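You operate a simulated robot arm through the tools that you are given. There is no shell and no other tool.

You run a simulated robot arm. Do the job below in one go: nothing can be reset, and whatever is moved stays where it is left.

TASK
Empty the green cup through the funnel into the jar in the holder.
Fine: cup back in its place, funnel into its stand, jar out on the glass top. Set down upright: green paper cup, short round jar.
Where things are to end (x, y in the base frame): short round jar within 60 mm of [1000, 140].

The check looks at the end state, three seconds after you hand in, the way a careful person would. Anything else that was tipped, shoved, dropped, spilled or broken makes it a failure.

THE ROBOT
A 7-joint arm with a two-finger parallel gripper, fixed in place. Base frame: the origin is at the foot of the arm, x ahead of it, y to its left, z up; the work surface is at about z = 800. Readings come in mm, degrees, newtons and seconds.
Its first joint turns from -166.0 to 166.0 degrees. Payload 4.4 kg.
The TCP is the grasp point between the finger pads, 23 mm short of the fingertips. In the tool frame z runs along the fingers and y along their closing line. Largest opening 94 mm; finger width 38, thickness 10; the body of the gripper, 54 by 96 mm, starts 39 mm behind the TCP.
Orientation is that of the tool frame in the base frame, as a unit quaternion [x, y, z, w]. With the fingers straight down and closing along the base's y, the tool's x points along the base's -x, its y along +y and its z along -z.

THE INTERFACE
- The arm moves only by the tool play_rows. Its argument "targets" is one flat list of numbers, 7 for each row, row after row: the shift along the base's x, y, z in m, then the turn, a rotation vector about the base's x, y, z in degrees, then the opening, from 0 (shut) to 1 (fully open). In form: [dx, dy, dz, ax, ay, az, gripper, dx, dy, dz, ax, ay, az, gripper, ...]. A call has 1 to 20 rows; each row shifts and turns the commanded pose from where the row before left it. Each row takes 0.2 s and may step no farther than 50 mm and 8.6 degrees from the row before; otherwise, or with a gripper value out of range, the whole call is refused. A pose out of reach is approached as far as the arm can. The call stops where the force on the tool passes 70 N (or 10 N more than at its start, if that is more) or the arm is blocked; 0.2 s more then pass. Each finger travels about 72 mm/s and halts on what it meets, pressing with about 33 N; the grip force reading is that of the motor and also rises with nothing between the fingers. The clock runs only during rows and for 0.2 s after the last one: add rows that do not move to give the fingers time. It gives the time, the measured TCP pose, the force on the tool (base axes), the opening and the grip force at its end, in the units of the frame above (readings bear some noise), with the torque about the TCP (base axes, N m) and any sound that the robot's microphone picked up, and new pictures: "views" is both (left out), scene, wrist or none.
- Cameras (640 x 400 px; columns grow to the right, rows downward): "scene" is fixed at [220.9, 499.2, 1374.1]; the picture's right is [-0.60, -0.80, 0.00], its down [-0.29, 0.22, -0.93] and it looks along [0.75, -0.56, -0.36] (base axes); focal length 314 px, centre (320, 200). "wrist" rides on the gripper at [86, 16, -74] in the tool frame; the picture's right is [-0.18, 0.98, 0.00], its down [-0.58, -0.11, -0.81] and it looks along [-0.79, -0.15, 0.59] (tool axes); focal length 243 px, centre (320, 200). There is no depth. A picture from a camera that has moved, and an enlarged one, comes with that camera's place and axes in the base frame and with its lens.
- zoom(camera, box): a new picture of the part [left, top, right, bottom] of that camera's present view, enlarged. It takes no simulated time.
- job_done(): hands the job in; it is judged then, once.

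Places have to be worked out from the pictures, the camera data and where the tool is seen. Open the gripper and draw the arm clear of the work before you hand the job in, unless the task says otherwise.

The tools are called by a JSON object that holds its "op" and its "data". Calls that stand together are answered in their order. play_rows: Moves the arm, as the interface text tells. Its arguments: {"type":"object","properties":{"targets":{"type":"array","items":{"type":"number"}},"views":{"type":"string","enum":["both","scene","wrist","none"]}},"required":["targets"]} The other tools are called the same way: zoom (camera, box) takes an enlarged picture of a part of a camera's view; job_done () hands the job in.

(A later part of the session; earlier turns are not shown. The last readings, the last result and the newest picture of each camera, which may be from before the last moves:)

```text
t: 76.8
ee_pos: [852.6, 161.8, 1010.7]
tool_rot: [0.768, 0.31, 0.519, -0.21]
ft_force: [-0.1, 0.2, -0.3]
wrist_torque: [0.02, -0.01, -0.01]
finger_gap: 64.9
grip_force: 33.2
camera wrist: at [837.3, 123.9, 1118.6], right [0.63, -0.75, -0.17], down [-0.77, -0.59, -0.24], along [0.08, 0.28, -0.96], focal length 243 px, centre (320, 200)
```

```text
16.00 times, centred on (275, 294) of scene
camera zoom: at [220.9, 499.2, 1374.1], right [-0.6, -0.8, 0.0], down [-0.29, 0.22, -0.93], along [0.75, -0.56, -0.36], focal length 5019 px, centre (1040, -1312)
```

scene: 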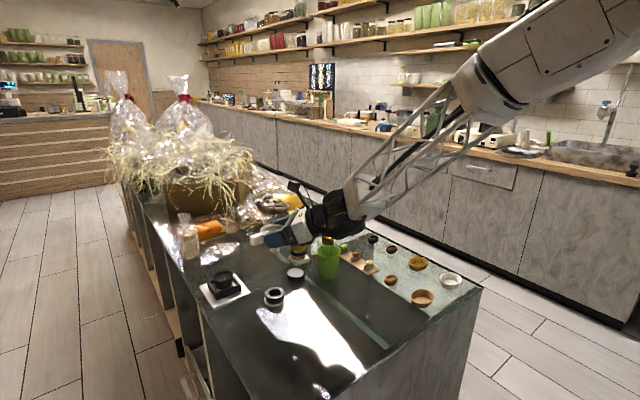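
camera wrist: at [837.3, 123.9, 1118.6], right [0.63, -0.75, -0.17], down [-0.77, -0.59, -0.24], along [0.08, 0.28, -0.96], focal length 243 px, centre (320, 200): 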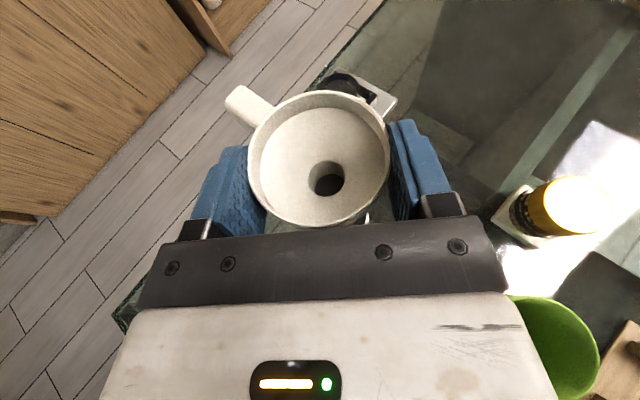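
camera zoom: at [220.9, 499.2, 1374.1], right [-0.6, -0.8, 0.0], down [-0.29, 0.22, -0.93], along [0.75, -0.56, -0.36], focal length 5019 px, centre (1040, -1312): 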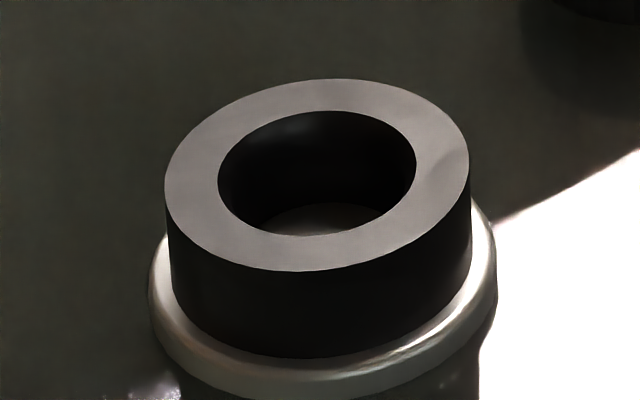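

From the scene view the ring is about 6 mm off along one direction, but its depth direction is uncertain. I back off along the tool axis so the wrist camera can see the stand beyond the funnel and measure it in the tool's frame.

{"op": "play_rows", "data": {"targets": [-0.0081, -0.0078, -0.0091, 0, 0, 0, 0.6, -0.0162, -0.0157, -0.0183, 0, 0, 0, 0.6, -0.0162, -0.0157, -0.0183, 0, 0, 0, 0.6, -0.0162, -0.0157, -0.0183, 0, 0, 0, 0.6, -0.0162, -0.0157, -0.0183, 0, 0, 0, 0.6, -0.0162, -0.0157, -0.0183, 0, 0, 0, 0.6, -0.0082, -0.0079, -0.0094, 0, 0, 0, 0.6, 0, 0, 0, 0, 0, 0, 0.6], "views": "both"}}

{"op": "zoom", "data": {"camera": "wrist", "box": [240, 0, 400, 100]}}

{"op": "zoom", "data": {"camera": "wrist", "box": [220, 60, 420, 240]}}

```text
t: 78.6
ee_pos: [755.8, 69.0, 899.1]
tool_rot: [0.768, 0.31, 0.519, -0.21]
ft_force: [1.9, -0.1, -0.6]
wrist_torque: [-0.02, 0.02, -0.02]
finger_gap: 65.1
grip_force: 32.7
camera wrist: at [739.9, 30.1, 1008.3], right [0.63, -0.75, -0.17], down [-0.77, -0.59, -0.24], along [0.08, 0.28, -0.96], focal length 243 px, centre (320, 200)
```

scene: 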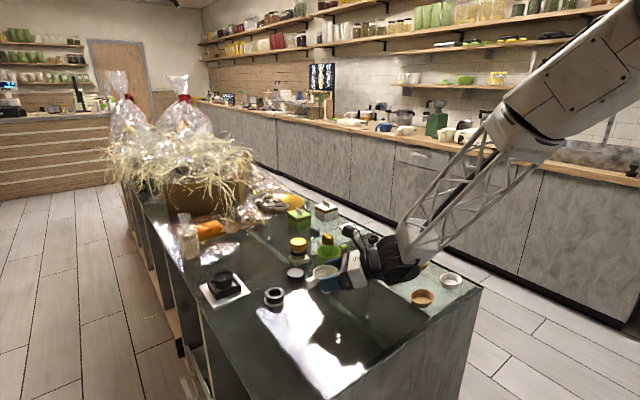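
wrist: 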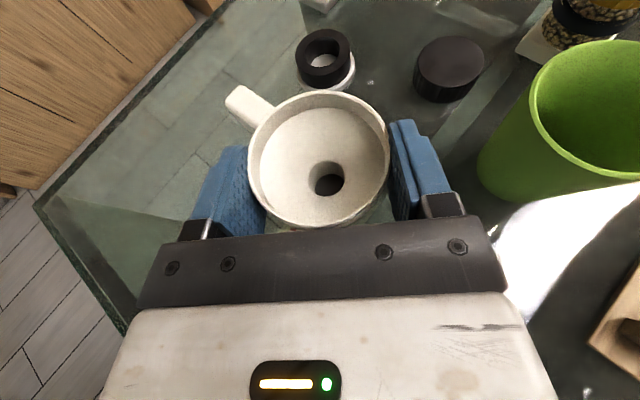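

```text
4.00 times, centred on (320, 50) of wrist
camera zoom: at [739.9, 30.1, 1008.3], right [0.63, -0.75, -0.17], down [-0.77, -0.59, -0.24], along [0.08, 0.28, -0.96], focal length 970 px, centre (320, 800)
```

zoom: 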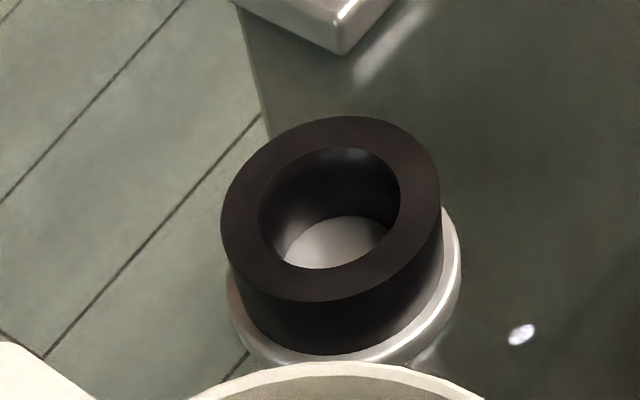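

```text
2.22 times, centred on (320, 150) of wrist
camera zoom: at [739.9, 30.1, 1008.3], right [0.63, -0.75, -0.17], down [-0.77, -0.59, -0.24], along [0.08, 0.28, -0.96], focal length 539 px, centre (320, 311)
```

zoom: 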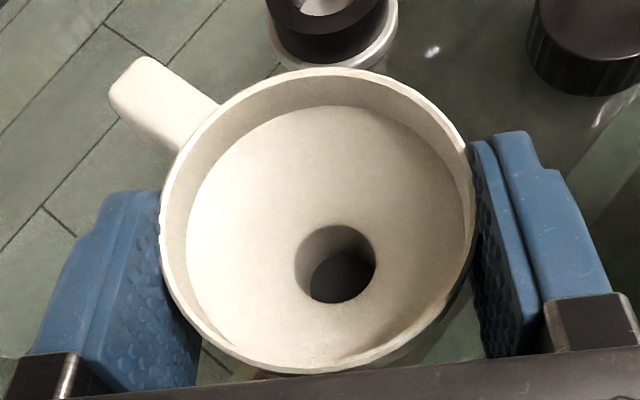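

The wrist view shows the ring centre about 153 mm ahead and laterally in line with the funnel, to within about 1 mm. Combining this with the scene measurement, I advance about 140 mm along the tool's horizontal direction to hover over the ring, then compare in the scene view.

{"op": "play_rows", "data": {"targets": [0.008, 0.0077, 0, 0, 0, 0, 0.6, 0.0155, 0.015, 0, 0, 0, 0, 0.6, 0.0155, 0.015, 0, 0, 0, 0, 0.6, 0.0155, 0.015, 0, 0, 0, 0, 0.6, 0.0155, 0.015, 0, 0, 0, 0, 0.6, 0.0155, 0.015, 0, 0, 0, 0, 0.6, 0.0104, 0.0097, -0.002, 0, 0, 0, 0.6, 0.005, 0.0049, -0.002, 0, 0, 0, 0.6, 0, 0, 0, 0, 0, 0, 0.6], "views": "both"}}

{"op": "zoom", "data": {"camera": "scene", "box": [255, 272, 295, 304]}}

{"op": "zoom", "data": {"camera": "scene", "box": [240, 250, 320, 310]}}

```text
t: 80.6
ee_pos: [856.6, 166.6, 895.4]
tool_rot: [0.768, 0.31, 0.519, -0.21]
ft_force: [0.8, -1.0, 0.2]
wrist_torque: [-0.04, 0.01, -0.01]
finger_gap: 65.0
grip_force: 33.0
camera wrist: at [841.7, 128.0, 1004.9], right [0.63, -0.75, -0.17], down [-0.77, -0.59, -0.24], along [0.08, 0.28, -0.96], focal length 243 px, centre (320, 200)
```

scene: 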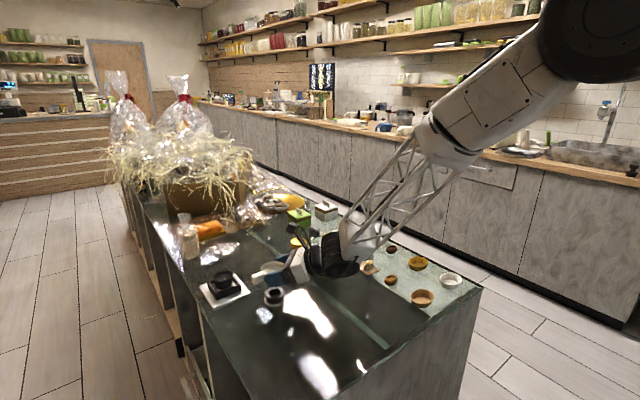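
wrist: 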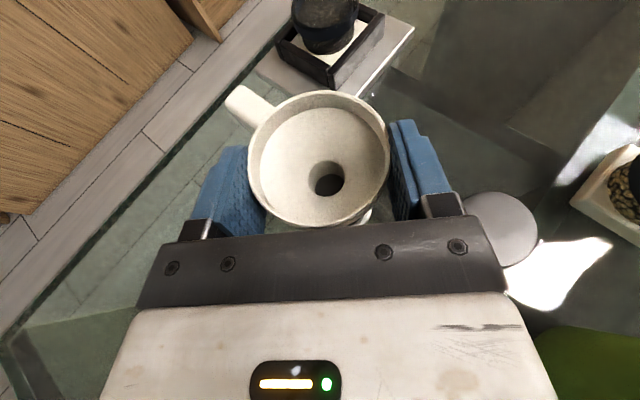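

```text
12.50 times, centred on (275, 288) of scene
camera zoom: at [220.9, 499.2, 1374.1], right [-0.6, -0.8, 0.0], down [-0.29, 0.22, -0.93], along [0.75, -0.56, -0.36], focal length 3921 px, centre (882, -900)
```

zoom: 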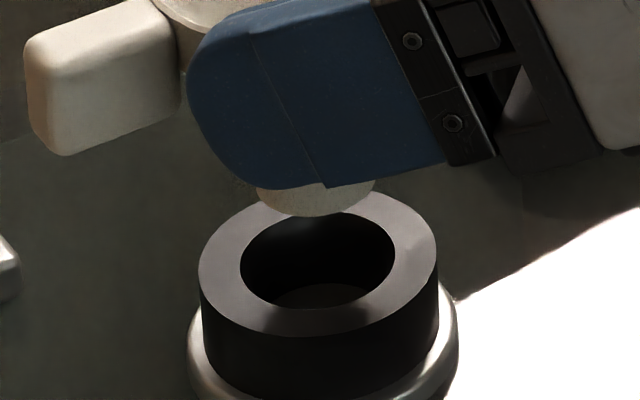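

```text
6.67 times, centred on (280, 280) of scene
camera zoom: at [220.9, 499.2, 1374.1], right [-0.6, -0.8, 0.0], down [-0.29, 0.22, -0.93], along [0.75, -0.56, -0.36], focal length 2091 px, centre (587, -333)
```

zoom: 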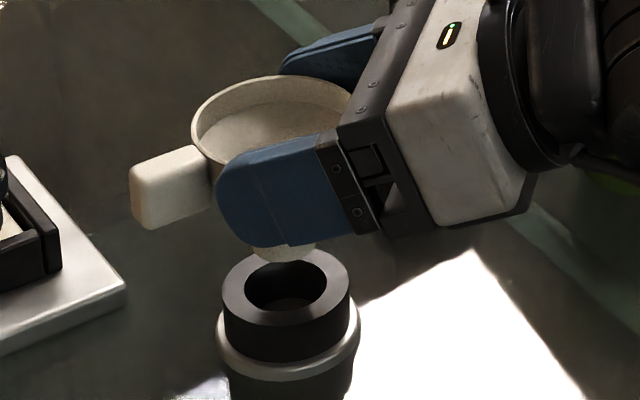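

The spout and the ring hole are aligned to within about 1 mm in the image's horizontal direction. I lower 14 mm to just above the ring and compare again.

{"op": "play_rows", "data": {"targets": [0.0005, 0.0006, -0.004, 0, 0, 0, 0.6, 0, 0, -0.005, 0, 0, 0, 0.6, 0, 0, -0.005, 0, 0, 0, 0.6, 0, 0, 0, 0, 0, 0, 0.6], "views": "none"}}

{"op": "zoom", "data": {"camera": "scene", "box": [260, 276, 292, 300]}}

{"op": "zoom", "data": {"camera": "wrist", "box": [240, 80, 400, 240]}}

```text
t: 81.6
ee_pos: [856.8, 166.0, 881.8]
tool_rot: [0.769, 0.309, 0.519, -0.21]
ft_force: [-0.2, 0.4, 0.0]
wrist_torque: [-0.03, -0.01, -0.02]
finger_gap: 65.3
grip_force: 32.6
```

```text
16.00 times, centred on (276, 288) of scene
camera zoom: at [220.9, 499.2, 1374.1], right [-0.6, -0.8, 0.0], down [-0.29, 0.22, -0.93], along [0.75, -0.56, -0.36], focal length 5019 px, centre (1024, -1208)
```

zoom: 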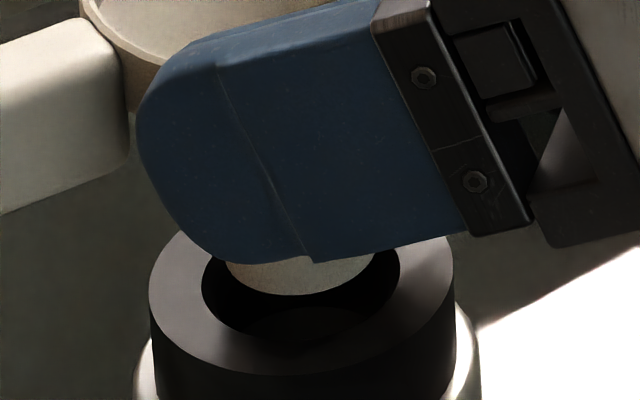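

```text
2.50 times, centred on (320, 160) of wrist
camera zoom: at [841.7, 128.4, 990.0], right [0.63, -0.76, -0.17], down [-0.77, -0.59, -0.24], along [0.08, 0.28, -0.96], focal length 606 px, centre (320, 300)
```

zoom: 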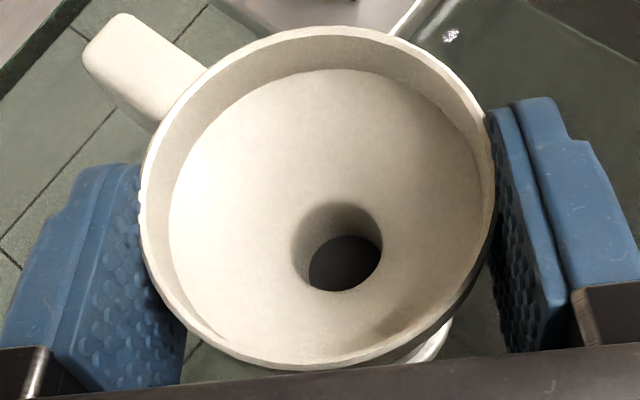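

The spout is centred over the hole in this view, with about 7 mm to go. I lower in small steps while watching the force.

{"op": "play_rows", "data": {"targets": [0, 0, -0.003, 0, 0, 0, 0.6, 0, 0, -0.003, 0, 0, 0, 0.6, 0, 0, -0.002, 0, 0, 0, 0.6, 0, 0, -0.002, 0, 0, 0, 0.6, 0, 0, 0, 0, 0, 0, 0.6], "views": "none"}}

{"op": "zoom", "data": {"camera": "scene", "box": [260, 276, 292, 300]}}

```text
t: 82.8
ee_pos: [856.8, 165.6, 869.7]
tool_rot: [0.768, 0.31, 0.519, -0.21]
ft_force: [0.8, -0.2, -0.3]
wrist_torque: [-0.03, 0.0, -0.02]
finger_gap: 65.1
grip_force: 33.8
```

```text
16.00 times, centred on (276, 288) of scene
camera zoom: at [220.9, 499.2, 1374.1], right [-0.6, -0.8, 0.0], down [-0.29, 0.22, -0.93], along [0.75, -0.56, -0.36], focal length 5019 px, centre (1024, -1208)
```

zoom: 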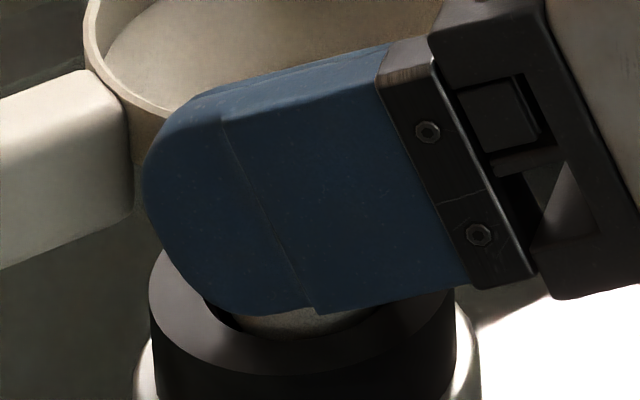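

There is no contact force and the spout is entering the hole. I continue down in 2 mm steps.

{"op": "play_rows", "data": {"targets": [0, 0, -0.002, 0, 0, 0, 0.6, 0, 0, -0.002, 0, 0, 0, 0.6, 0, 0, -0.002, 0, 0, 0, 0.6, 0, 0, -0.002, 0, 0, 0, 0.6, 0, 0, 0, 0, 0, 0, 0.6], "views": "none"}}

{"op": "zoom", "data": {"camera": "scene", "box": [250, 265, 302, 304]}}

```text
t: 84.0
ee_pos: [857.8, 165.1, 863.1]
tool_rot: [0.769, 0.309, 0.519, -0.21]
ft_force: [-0.8, 0.0, -0.6]
wrist_torque: [-0.02, 0.0, 0.03]
finger_gap: 65.1
grip_force: 32.9
```

```text
10.26 times, centred on (276, 284) of scene
camera zoom: at [220.9, 499.2, 1374.1], right [-0.6, -0.8, 0.0], down [-0.29, 0.22, -0.93], along [0.75, -0.56, -0.36], focal length 3217 px, centre (771, -667)
```

zoom: 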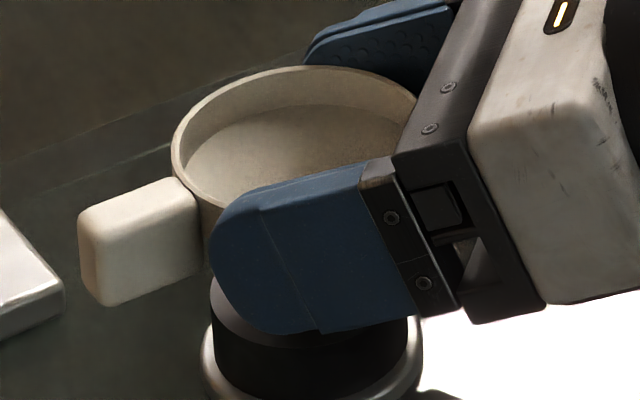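

Still free. I continue down toward the expected seating at about z 850-854.

{"op": "play_rows", "data": {"targets": [0, 0, -0.002, 0, 0, 0, 0.6, 0, 0, -0.002, 0, 0, 0, 0.6, 0, 0, -0.002, 0, 0, 0, 0.6, 0, 0, 0, 0, 0, 0, 0.6], "views": "none"}}

```text
t: 85.0
ee_pos: [856.7, 165.0, 857.5]
tool_rot: [0.768, 0.31, 0.519, -0.211]
ft_force: [-0.3, 0.6, 1.5]
wrist_torque: [0.04, -0.05, 0.0]
finger_gap: 65.1
grip_force: 33.3
```

A slight 1.5 N upward force is starting. I continue in 1 mm steps.

{"op": "play_rows", "data": {"targets": [0, 0, -0.001, 0, 0, 0, 0.6, 0, 0, 0, 0, 0, 0, 0.6], "views": "none"}}

{"op": "zoom", "data": {"camera": "scene", "box": [250, 265, 302, 304]}}

```text
t: 85.6
ee_pos: [857.1, 165.1, 857.9]
tool_rot: [0.768, 0.311, 0.519, -0.21]
ft_force: [-2.2, -0.6, 14.5]
wrist_torque: [-0.05, -0.03, 0.04]
finger_gap: 65.3
grip_force: 33.0
```

```text
10.26 times, centred on (276, 284) of scene
camera zoom: at [220.9, 499.2, 1374.1], right [-0.6, -0.8, 0.0], down [-0.29, 0.22, -0.93], along [0.75, -0.56, -0.36], focal length 3217 px, centre (771, -667)
```

zoom: 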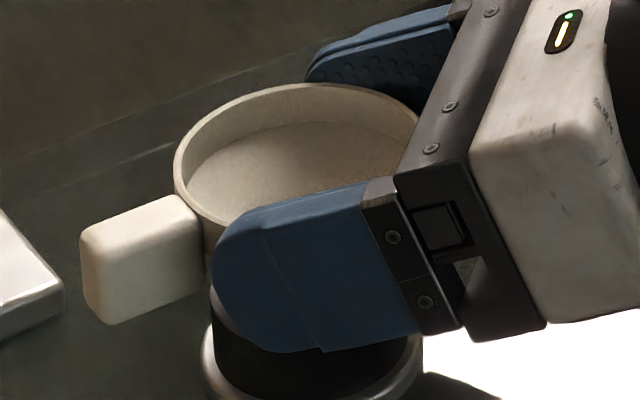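

Firm contact (14.5 N) with the spout well inside the ring, so it is seated. I ease the load slightly and open the fingers gradually.

{"op": "play_rows", "data": {"targets": [0, 0, 0.0008, 0, 0, 0, 0.6, 0, 0, 0, 0, 0, 0, 0.71, 0, 0, 0, 0, 0, 0, 0.74, 0, 0, 0, 0, 0, 0, 0.78, 0, 0, 0, 0, 0, 0, 0.78], "views": "both"}}

{"op": "zoom", "data": {"camera": "scene", "box": [245, 260, 305, 304]}}

{"op": "zoom", "data": {"camera": "wrist", "box": [220, 60, 420, 240]}}

```text
t: 86.8
ee_pos: [857.0, 166.0, 856.4]
tool_rot: [0.769, 0.31, 0.519, -0.21]
ft_force: [0.5, -0.5, 0.0]
wrist_torque: [0.0, -0.02, 0.02]
finger_gap: 73.3
grip_force: 0.1
camera wrist: at [842.2, 127.4, 965.5], right [0.63, -0.75, -0.17], down [-0.77, -0.59, -0.24], along [0.08, 0.28, -0.96], focal length 243 px, centre (320, 200)
```

scene: 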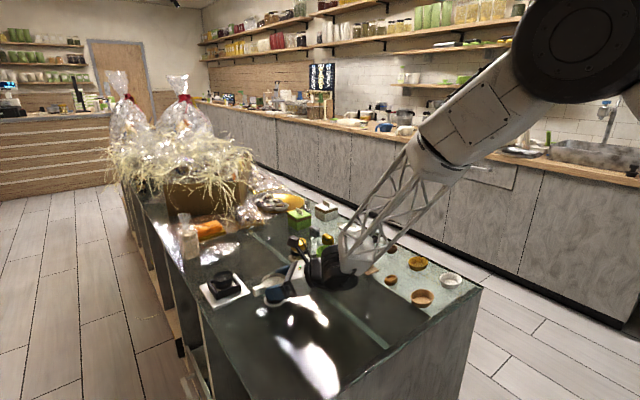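
wrist: 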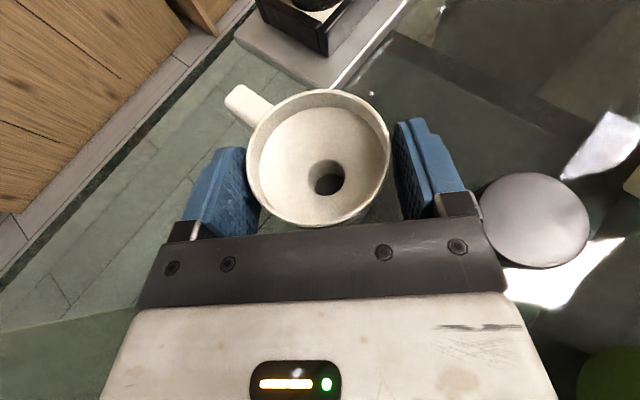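

```text
9.09 times, centred on (275, 282) of scene
camera zoom: at [220.9, 499.2, 1374.1], right [-0.6, -0.8, 0.0], down [-0.29, 0.22, -0.93], along [0.75, -0.56, -0.36], focal length 2852 px, centre (729, -546)
```

zoom: 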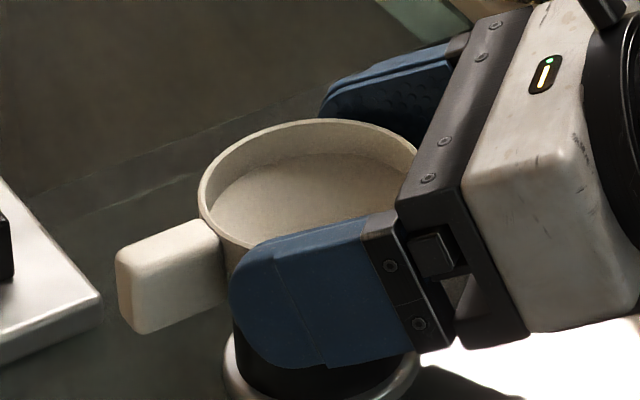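

```text
2.22 times, centred on (320, 150) of wrist
camera zoom: at [842.2, 127.4, 965.5], right [0.63, -0.75, -0.17], down [-0.77, -0.59, -0.24], along [0.08, 0.28, -0.96], focal length 539 px, centre (320, 311)
```

zoom: 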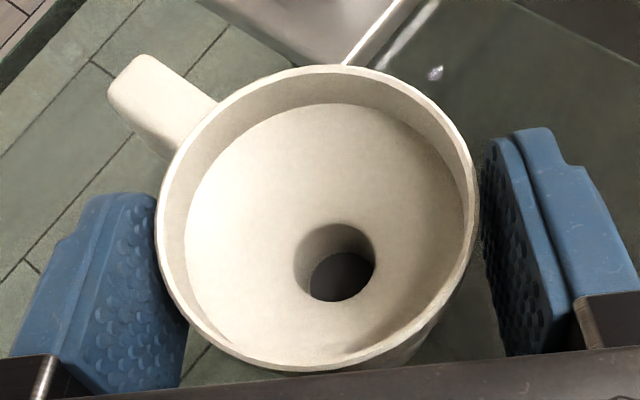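

The funnel stays put, level in its stand. I open fully and back out along the tool axis.

{"op": "play_rows", "data": {"targets": [0, 0, 0, 0, 0, 0, 0.9, 0, 0, 0, 0, 0, 0, 1, 0, 0, 0, 0, 0, 0, 1, -0.0067, -0.0065, 0.0037, 0, 0, 0, 1, -0.0133, -0.0129, 0.0074, 0, 0, 0, 1, -0.0167, -0.0161, 0.0093, 0, 0, 0, 1, -0.0167, -0.0161, 0.0093, 0, 0, 0, 1, -0.0167, -0.0161, 0.0093, 0, 0, 0, 1, -0.0133, -0.0129, 0.0274, 0, 0, 0, 1, 0, 0, 0.04, 0, 0, 0, 1, 0, 0, 0.04, 0, 0, 0, 1, 0, 0, 0.02, 0, 0, 0, 1], "views": "both"}}

{"op": "zoom", "data": {"camera": "scene", "box": [245, 260, 305, 310]}}

{"op": "zoom", "data": {"camera": "wrist", "box": [220, 0, 480, 200]}}

```text
t: 89.4
ee_pos: [772.7, 86.0, 1024.8]
tool_rot: [0.769, 0.309, 0.519, -0.21]
ft_force: [-0.5, 1.1, 0.5]
wrist_torque: [0.03, 0.02, -0.03]
finger_gap: 94.0
grip_force: 0.2
camera wrist: at [756.8, 47.7, 1132.5], right [0.63, -0.76, -0.17], down [-0.77, -0.59, -0.24], along [0.08, 0.28, -0.96], focal length 243 px, centre (320, 200)
```

scene: 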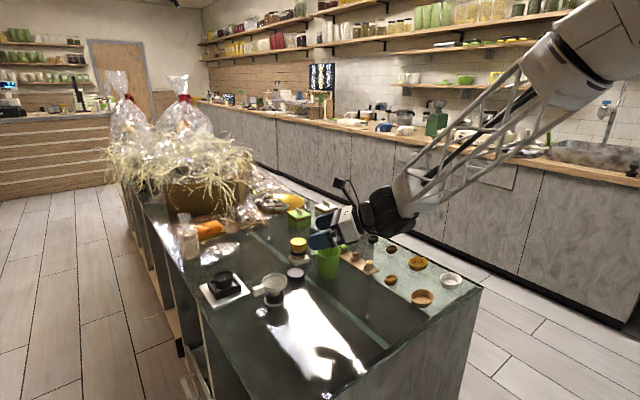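
wrist: 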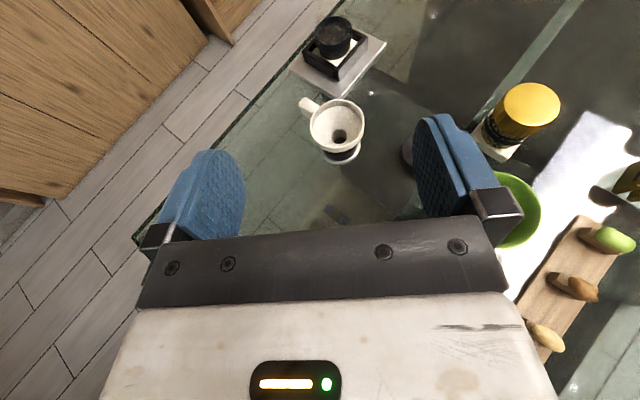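

```text
8.00 times, centred on (275, 285) of scene
camera zoom: at [220.9, 499.2, 1374.1], right [-0.6, -0.8, 0.0], down [-0.29, 0.22, -0.93], along [0.75, -0.56, -0.36], focal length 2510 px, centre (680, -480)
```

zoom: 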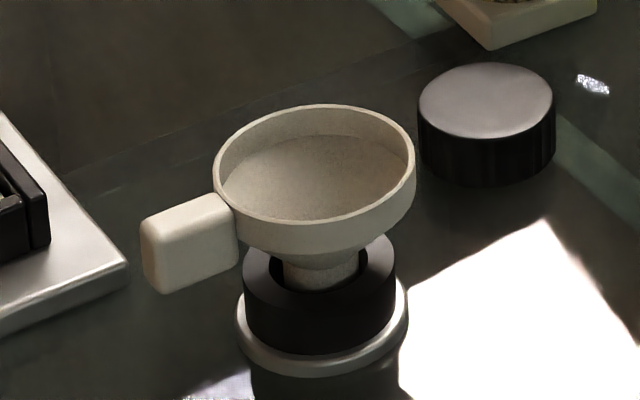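

```text
2.00 times, centred on (350, 100) of wrist
camera zoom: at [756.8, 47.7, 1132.5], right [0.63, -0.76, -0.17], down [-0.77, -0.59, -0.24], along [0.08, 0.28, -0.96], focal length 485 px, centre (260, 400)
```

zoom: 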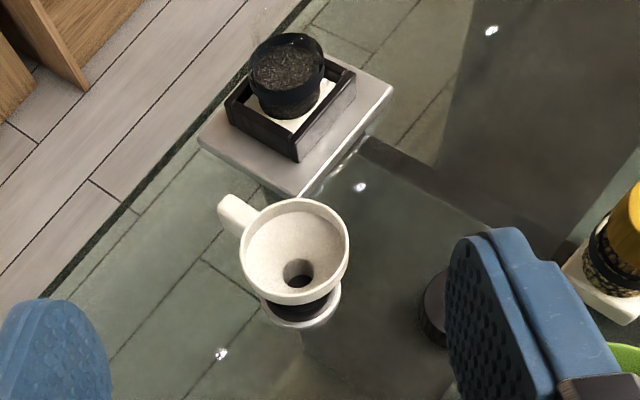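

The funnel sits upright in its stand. Next is the jar, so I take close views of it in the holder.

{"op": "zoom", "data": {"camera": "wrist", "box": [285, 5, 395, 95]}}

{"op": "zoom", "data": {"camera": "scene", "box": [200, 255, 255, 305]}}

{"op": "zoom", "data": {"camera": "scene", "box": [210, 258, 240, 283]}}

{"op": "zoom", "data": {"camera": "scene", "box": [285, 232, 315, 260]}}

```text
4.44 times, centred on (340, 50) of wrist
camera zoom: at [756.8, 47.7, 1132.5], right [0.63, -0.76, -0.17], down [-0.77, -0.59, -0.24], along [0.08, 0.28, -0.96], focal length 1078 px, centre (231, 867)
```

zoom: 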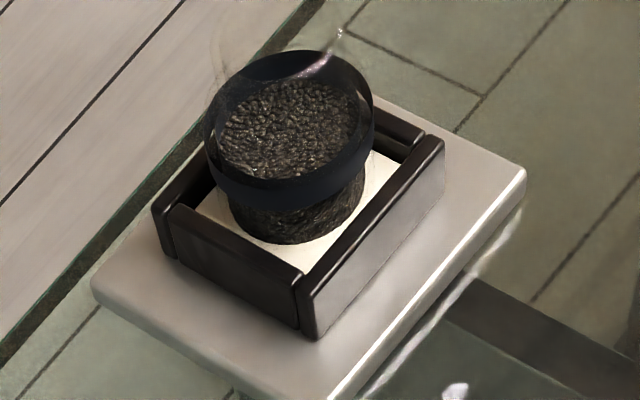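

```text
8.00 times, centred on (228, 280) of scene
camera zoom: at [220.9, 499.2, 1374.1], right [-0.6, -0.8, 0.0], down [-0.29, 0.22, -0.93], along [0.75, -0.56, -0.36], focal length 2510 px, centre (1060, -440)
```

zoom: 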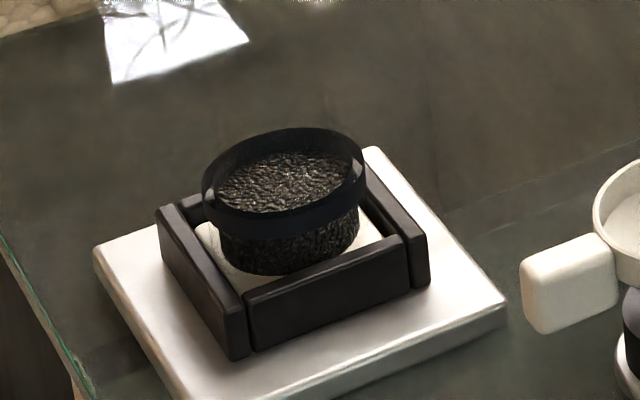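

```text
16.00 times, centred on (225, 270) of scene
camera zoom: at [220.9, 499.2, 1374.1], right [-0.6, -0.8, 0.0], down [-0.29, 0.22, -0.93], along [0.75, -0.56, -0.36], focal length 5019 px, centre (1840, -928)
```

zoom: 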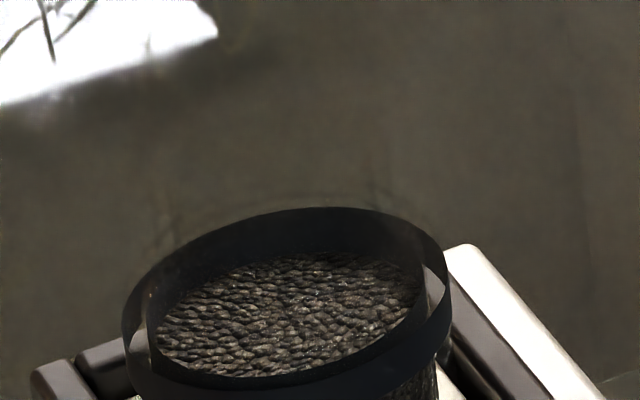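

```text
14.29 times, centred on (300, 246) of scene
camera zoom: at [220.9, 499.2, 1374.1], right [-0.6, -0.8, 0.0], down [-0.29, 0.22, -0.93], along [0.75, -0.56, -0.36], focal length 4481 px, centre (606, -457)
```

zoom: 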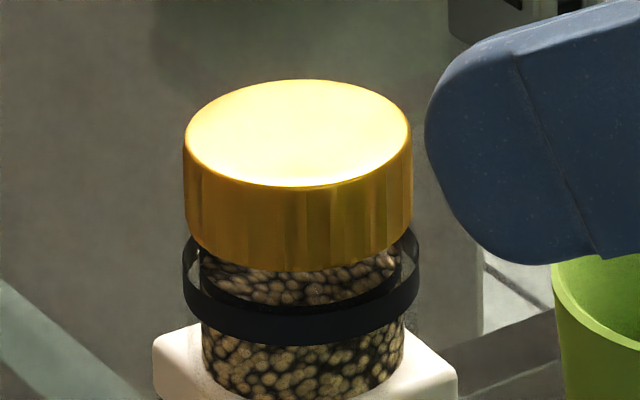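

The jar is a clear cylinder about 57 mm across with a black band, centred near (983.5, 277). To keep the wrist well above the cup and funnel when placing it, I'll take it with a steeper tool, about 40° below horizontal. I tilt and move to a pre-grasp behind it.

{"op": "play_rows", "data": {"targets": [0.01, 0.009, 0, -1.57, 1.62, 0, 1, 0.0195, 0.0172, -0.005, -3.13, 3.23, 0, 1, 0.0195, 0.0172, -0.01, -3.13, 3.23, 0, 1, 0.0195, 0.0172, -0.012, -3.13, 3.23, 0, 1, 0.0195, 0.0172, -0.014, -1.57, 1.62, 0, 1, 0.0195, 0.0172, -0.015, 0, 0, 0, 1, 0.0195, 0.0172, -0.015, 0, 0, 0, 1, 0.0178, 0.0157, -0.015, 0, 0, 0, 1, 0.008, 0.0065, -0.011, 0, 0, 0, 1, 0, 0, 0, 0, 0, 0, 1], "views": "both"}}

{"op": "zoom", "data": {"camera": "wrist", "box": [220, 0, 460, 200]}}

{"op": "zoom", "data": {"camera": "scene", "box": [190, 210, 330, 310]}}

```text
t: 91.6
ee_pos: [926.1, 220.4, 925.8]
tool_rot: [0.84, 0.339, 0.392, -0.159]
ft_force: [0.0, 0.6, 0.0]
wrist_torque: [0.01, -0.01, 0.01]
finger_gap: 93.9
grip_force: 0.0
camera wrist: at [936.5, 205.6, 1040.6], right [0.6, -0.79, -0.14], down [-0.79, -0.61, 0.07], along [-0.14, 0.07, -0.99], focal length 243 px, centre (320, 200)
```

scene: 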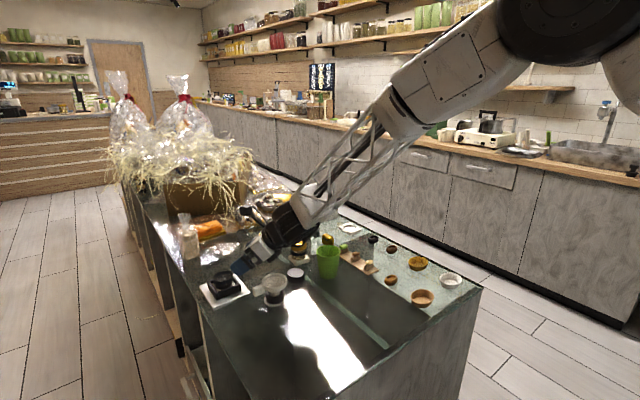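
wrist: 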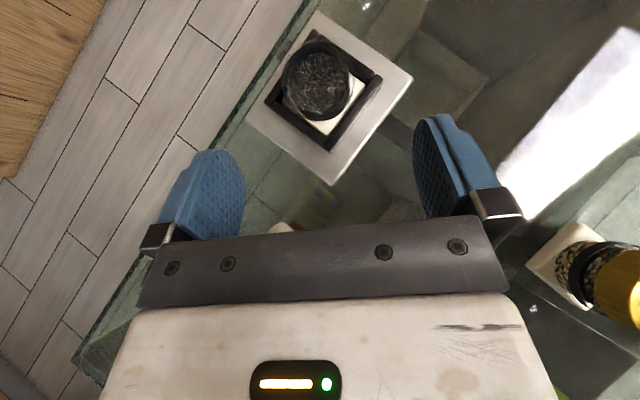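

```text
2.00 times, centred on (340, 100) of wrist
camera zoom: at [936.5, 205.6, 1040.6], right [0.6, -0.79, -0.14], down [-0.79, -0.61, 0.07], along [-0.14, 0.07, -0.99], focal length 485 px, centre (280, 400)
```

zoom: 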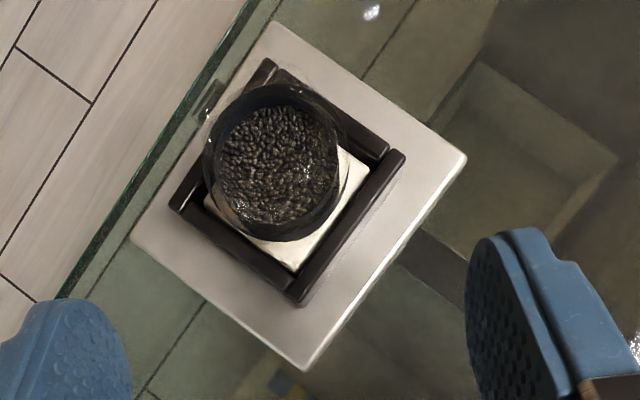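

```text
4.00 times, centred on (260, 260) of scene
camera zoom: at [220.9, 499.2, 1374.1], right [-0.6, -0.8, 0.0], down [-0.29, 0.22, -0.93], along [0.75, -0.56, -0.36], focal length 1255 px, centre (560, -40)
```

zoom: 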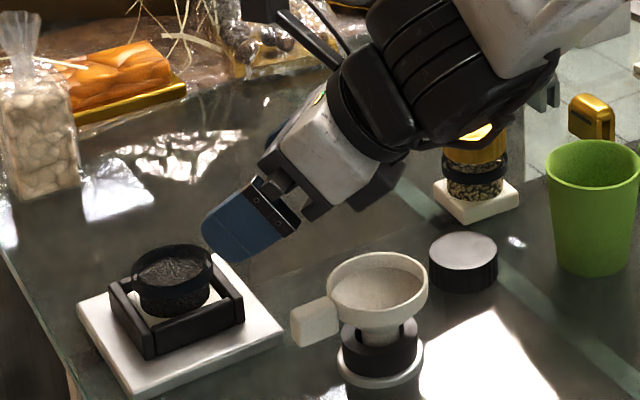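

The jar is about 4-5 mm left of the tool axis. I correct that and advance two thirds of the way along the tool axis, then recheck.

{"op": "play_rows", "data": {"targets": [-0.003, 0.0031, 0, 0, 0, 0, 1, 0.011, 0.0103, -0.0126, 0, 0, 0, 1, 0.011, 0.0103, -0.0126, 0, 0, 0, 1, 0.011, 0.0103, -0.0126, 0, 0, 0, 1, 0, 0, 0, 0, 0, 0, 1], "views": "both"}}

{"op": "zoom", "data": {"camera": "wrist", "box": [180, 20, 460, 220]}}

{"op": "zoom", "data": {"camera": "scene", "box": [190, 230, 280, 300]}}

```text
t: 92.8
ee_pos: [956.6, 252.4, 887.3]
tool_rot: [0.84, 0.339, 0.392, -0.159]
ft_force: [-0.2, -0.6, -0.2]
wrist_torque: [-0.02, -0.02, -0.03]
finger_gap: 93.9
grip_force: 0.0
camera wrist: at [966.4, 239.3, 1002.3], right [0.6, -0.79, -0.14], down [-0.79, -0.61, 0.07], along [-0.14, 0.07, -0.99], focal length 243 px, centre (320, 200)
```

scene: 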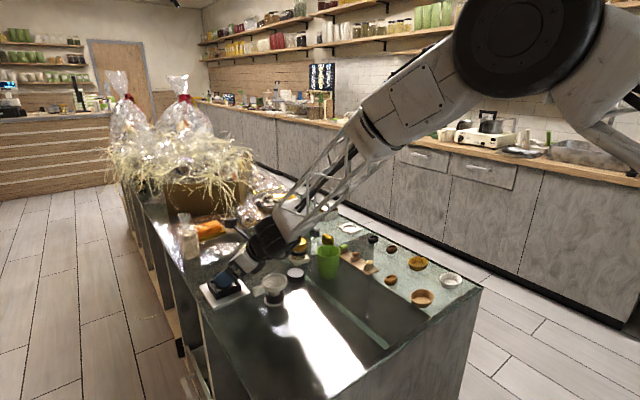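
wrist: 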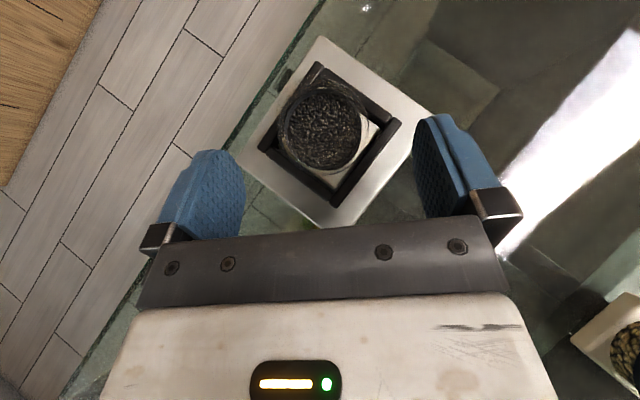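

```text
2.00 times, centred on (320, 120) of wrist
camera zoom: at [966.4, 239.3, 1002.3], right [0.6, -0.79, -0.14], down [-0.79, -0.61, 0.07], along [-0.14, 0.07, -0.99], focal length 485 px, centre (320, 360)
```

zoom: 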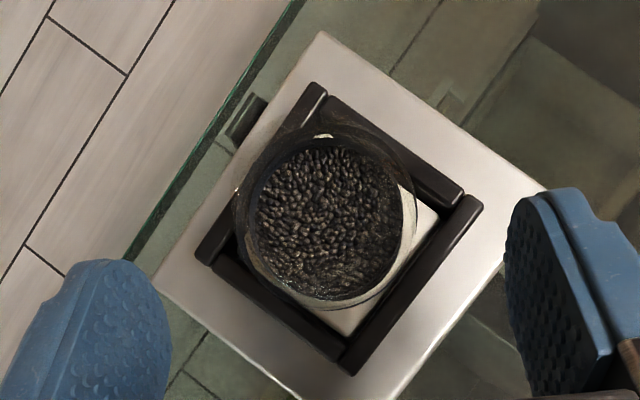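

```text
5.71 times, centred on (235, 265) of scene
camera zoom: at [220.9, 499.2, 1374.1], right [-0.6, -0.8, 0.0], down [-0.29, 0.22, -0.93], along [0.75, -0.56, -0.36], focal length 1792 px, centre (806, -171)
```

zoom: 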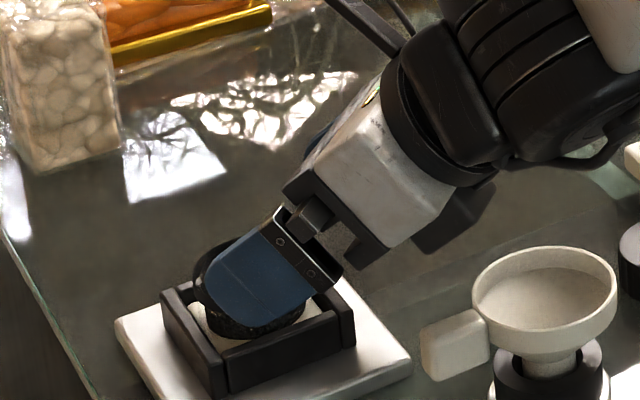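

The jar is now laterally centred with about 26 mm left to go. I advance to the grasp pose at z of about 866, with the fingers above the holder frame.

{"op": "play_rows", "data": {"targets": [0.0094, 0.009, -0.0107, 0, 0, 0, 1, 0.0093, 0.0091, -0.0107, 0, 0, 0, 1, 0, 0, 0, 0, 0, 0, 1], "views": "both"}}

{"op": "zoom", "data": {"camera": "wrist", "box": [180, 40, 460, 240]}}

{"op": "zoom", "data": {"camera": "scene", "box": [200, 245, 260, 300]}}

```text
t: 93.6
ee_pos: [976.2, 272.7, 866.2]
tool_rot: [0.84, 0.339, 0.392, -0.159]
ft_force: [-0.3, -0.3, -0.7]
wrist_torque: [0.0, 0.0, -0.01]
finger_gap: 94.1
grip_force: 0.0
camera wrist: at [986.1, 258.2, 981.0], right [0.6, -0.79, -0.14], down [-0.79, -0.61, 0.07], along [-0.14, 0.07, -0.99], focal length 243 px, centre (320, 200)
```

scene: 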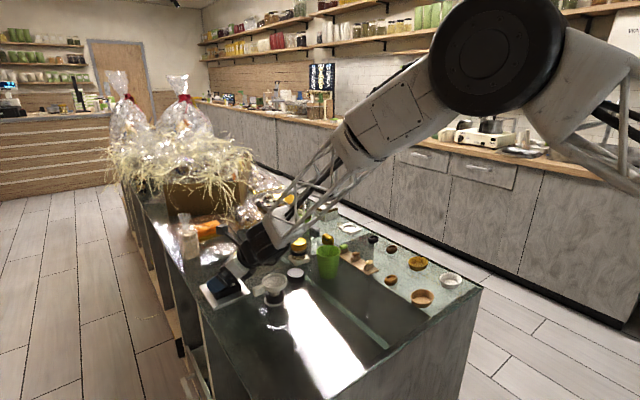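
wrist: 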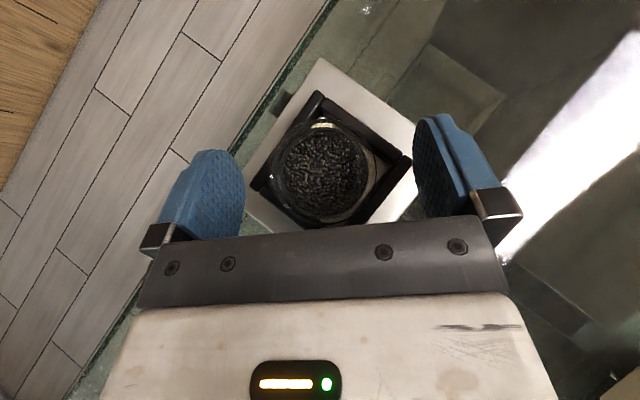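

```text
2.00 times, centred on (320, 140) of wrist
camera zoom: at [986.1, 258.2, 981.0], right [0.6, -0.79, -0.14], down [-0.79, -0.61, 0.07], along [-0.14, 0.07, -0.99], focal length 485 px, centre (320, 320)
```

zoom: 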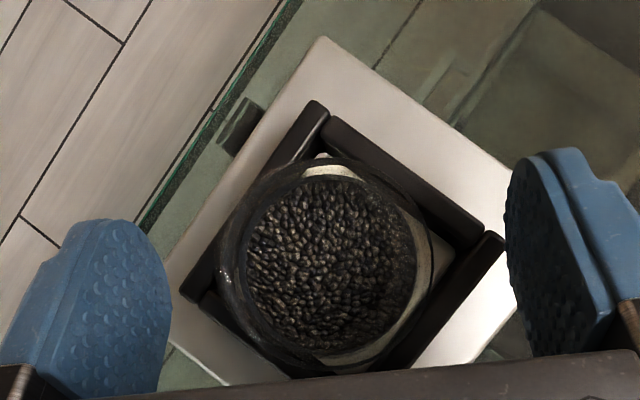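

```text
7.27 times, centred on (230, 272) of scene
camera zoom: at [220.9, 499.2, 1374.1], right [-0.6, -0.8, 0.0], down [-0.29, 0.22, -0.93], along [0.75, -0.56, -0.36], focal length 2281 px, centre (974, -327)
```

zoom: 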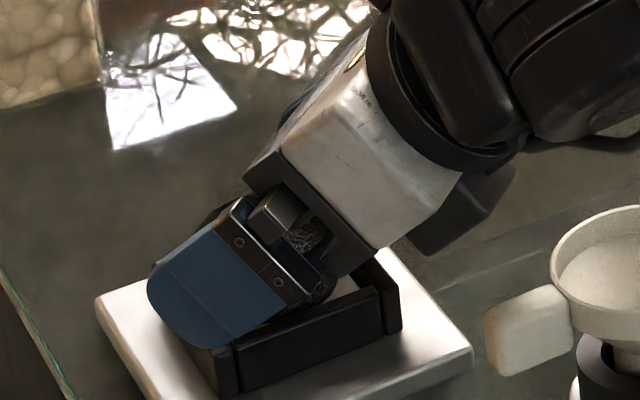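

The fingers straddle the jar with no contact, and the jar is within about 1.5 mm of centre. I nudge 1 mm and close gently in stages.

{"op": "play_rows", "data": {"targets": [0.0007, -0.0007, 0, 0, 0, 0, 0.85, 0, 0, 0, 0, 0, 0, 0.72, 0, 0, 0, 0, 0, 0, 0.66, 0, 0, 0, 0, 0, 0, 0.63, 0, 0, 0, 0, 0, 0, 0.63], "views": "wrist"}}

{"op": "zoom", "data": {"camera": "wrist", "box": [180, 40, 460, 240]}}

```text
t: 94.8
ee_pos: [976.7, 270.6, 867.3]
tool_rot: [0.84, 0.339, 0.392, -0.159]
ft_force: [-0.4, 0.1, -1.0]
wrist_torque: [-0.02, 0.0, -0.05]
finger_gap: 59.0
grip_force: 0.0
camera wrist: at [986.5, 257.2, 981.4], right [0.6, -0.79, -0.14], down [-0.79, -0.61, 0.07], along [-0.14, 0.07, -0.99], focal length 243 px, centre (320, 200)
```

wrist: 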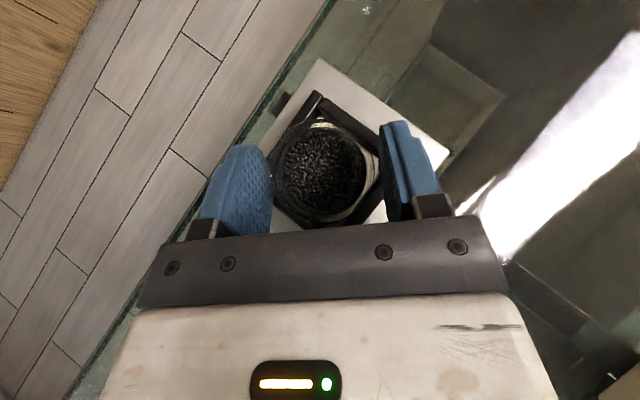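

```text
2.00 times, centred on (320, 140) of wrist
camera zoom: at [986.5, 257.2, 981.4], right [0.6, -0.79, -0.14], down [-0.79, -0.61, 0.07], along [-0.14, 0.07, -0.99], focal length 485 px, centre (320, 320)
```

zoom: 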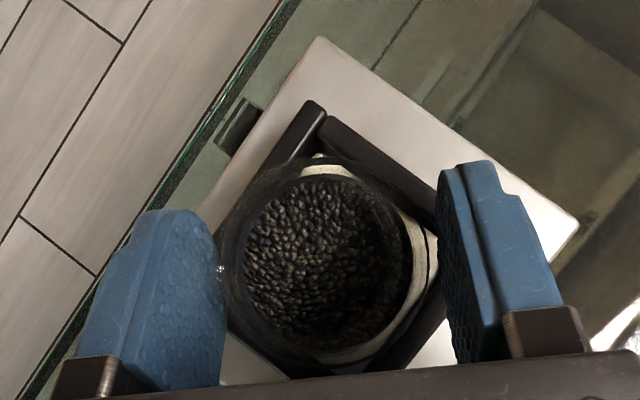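

The fingers are just outside the glass on both sides. I close to grip.

{"op": "play_rows", "data": {"targets": [0, 0, 0, 0, 0, 0, 0.58, 0, 0, 0, 0, 0, 0, 0.5, 0, 0, 0, 0, 0, 0, 0.45, 0, 0, 0, 0, 0, 0, 0.45], "views": "both"}}

{"op": "zoom", "data": {"camera": "scene", "box": [200, 245, 260, 300]}}

{"op": "zoom", "data": {"camera": "wrist", "box": [180, 40, 460, 240]}}

```text
t: 95.8
ee_pos: [975.4, 271.2, 866.6]
tool_rot: [0.84, 0.339, 0.392, -0.159]
ft_force: [0.2, -0.2, 0.4]
wrist_torque: [0.01, -0.02, -0.02]
finger_gap: 51.6
grip_force: 33.3
camera wrist: at [986.6, 257.2, 981.5], right [0.6, -0.79, -0.14], down [-0.79, -0.61, 0.07], along [-0.14, 0.07, -0.99], focal length 243 px, centre (320, 200)
```

scene: 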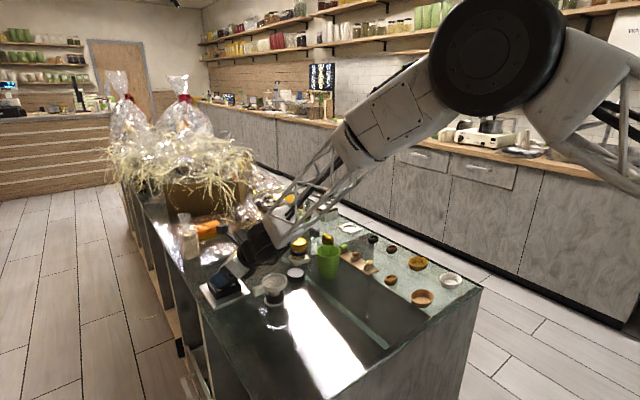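
wrist: 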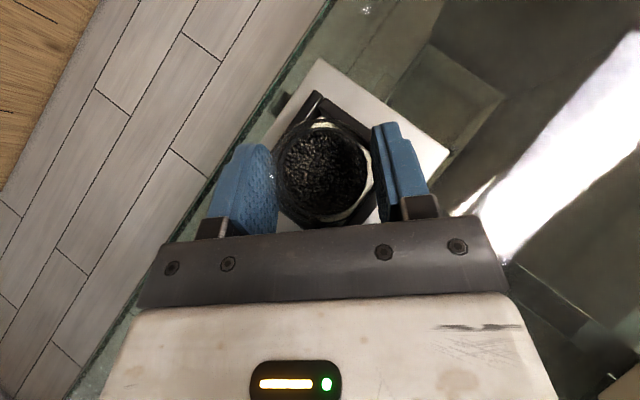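

```text
7.27 times, centred on (230, 272) of scene
camera zoom: at [220.9, 499.2, 1374.1], right [-0.6, -0.8, 0.0], down [-0.29, 0.22, -0.93], along [0.75, -0.56, -0.36], focal length 2281 px, centre (974, -327)
```

zoom: 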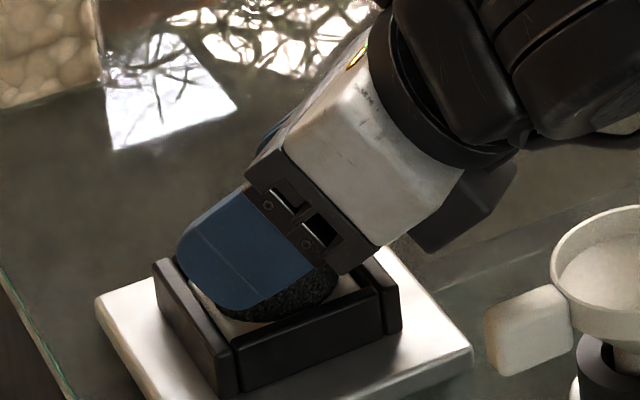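

```text
2.00 times, centred on (320, 140) of wrist
camera zoom: at [986.6, 257.2, 981.5], right [0.6, -0.79, -0.14], down [-0.79, -0.61, 0.07], along [-0.14, 0.07, -0.99], focal length 485 px, centre (320, 320)
```

zoom: 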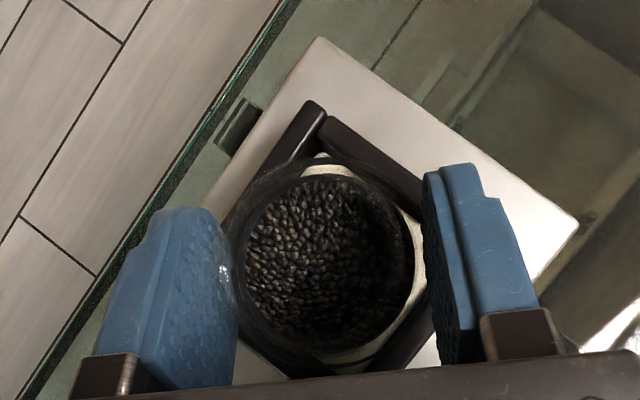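

The jar is gripped at 33 N. I lift slowly and straight up out of the frame, checking the grip.

{"op": "play_rows", "data": {"targets": [0, 0, 0.002, 0, 0, 0, 0.45, 0, 0, 0.004, 0, 0, 0, 0.45, 0, 0, 0.006, 0, 0, 0, 0.45, 0, 0, 0.006, 0, 0, 0, 0.45, 0, 0, 0, 0, 0, 0, 0.45], "views": "both"}}

{"op": "zoom", "data": {"camera": "scene", "box": [200, 245, 260, 300]}}

{"op": "zoom", "data": {"camera": "wrist", "box": [180, 40, 460, 240]}}

```text
t: 97.0
ee_pos: [975.7, 271.2, 883.3]
tool_rot: [0.84, 0.339, 0.391, -0.159]
ft_force: [-0.3, 0.1, -2.3]
wrist_torque: [0.0, 0.0, 0.0]
finger_gap: 51.6
grip_force: 32.8
camera wrist: at [985.8, 257.4, 999.3], right [0.6, -0.79, -0.14], down [-0.79, -0.61, 0.07], along [-0.14, 0.07, -0.99], focal length 243 px, centre (320, 200)
```

scene: 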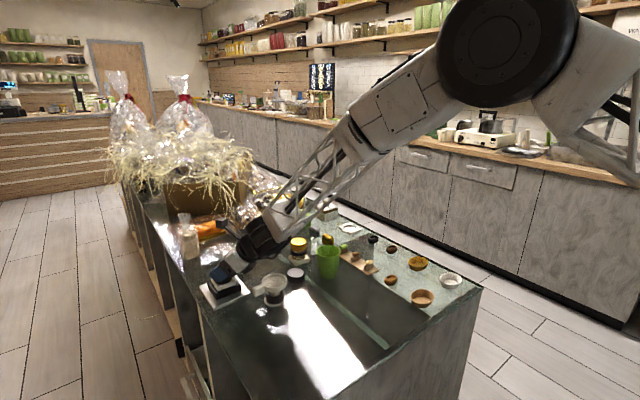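
wrist: 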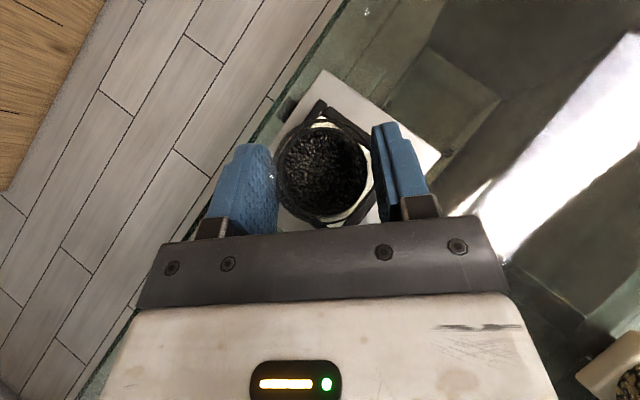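

```text
7.27 times, centred on (230, 272) of scene
camera zoom: at [220.9, 499.2, 1374.1], right [-0.6, -0.8, 0.0], down [-0.29, 0.22, -0.93], along [0.75, -0.56, -0.36], focal length 2281 px, centre (974, -327)
```

zoom: 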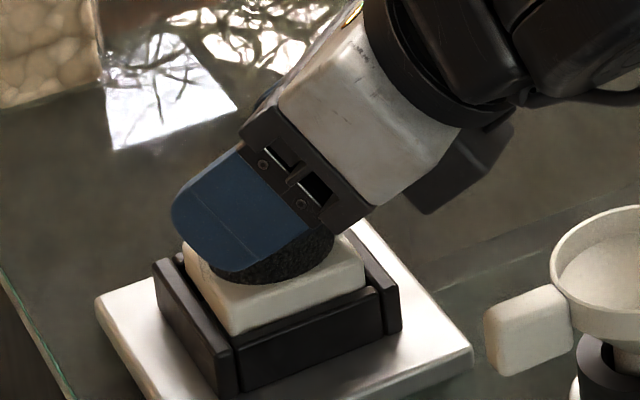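

```text
2.00 times, centred on (320, 140) of wrist
camera zoom: at [985.8, 257.4, 999.3], right [0.6, -0.79, -0.14], down [-0.79, -0.61, 0.07], along [-0.14, 0.07, -0.99], focal length 485 px, centre (320, 320)
```

zoom: 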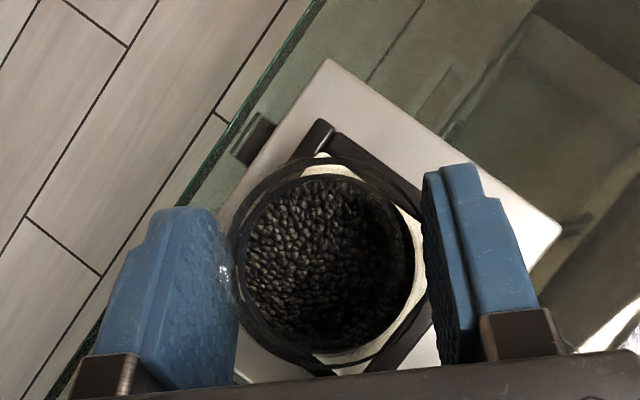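

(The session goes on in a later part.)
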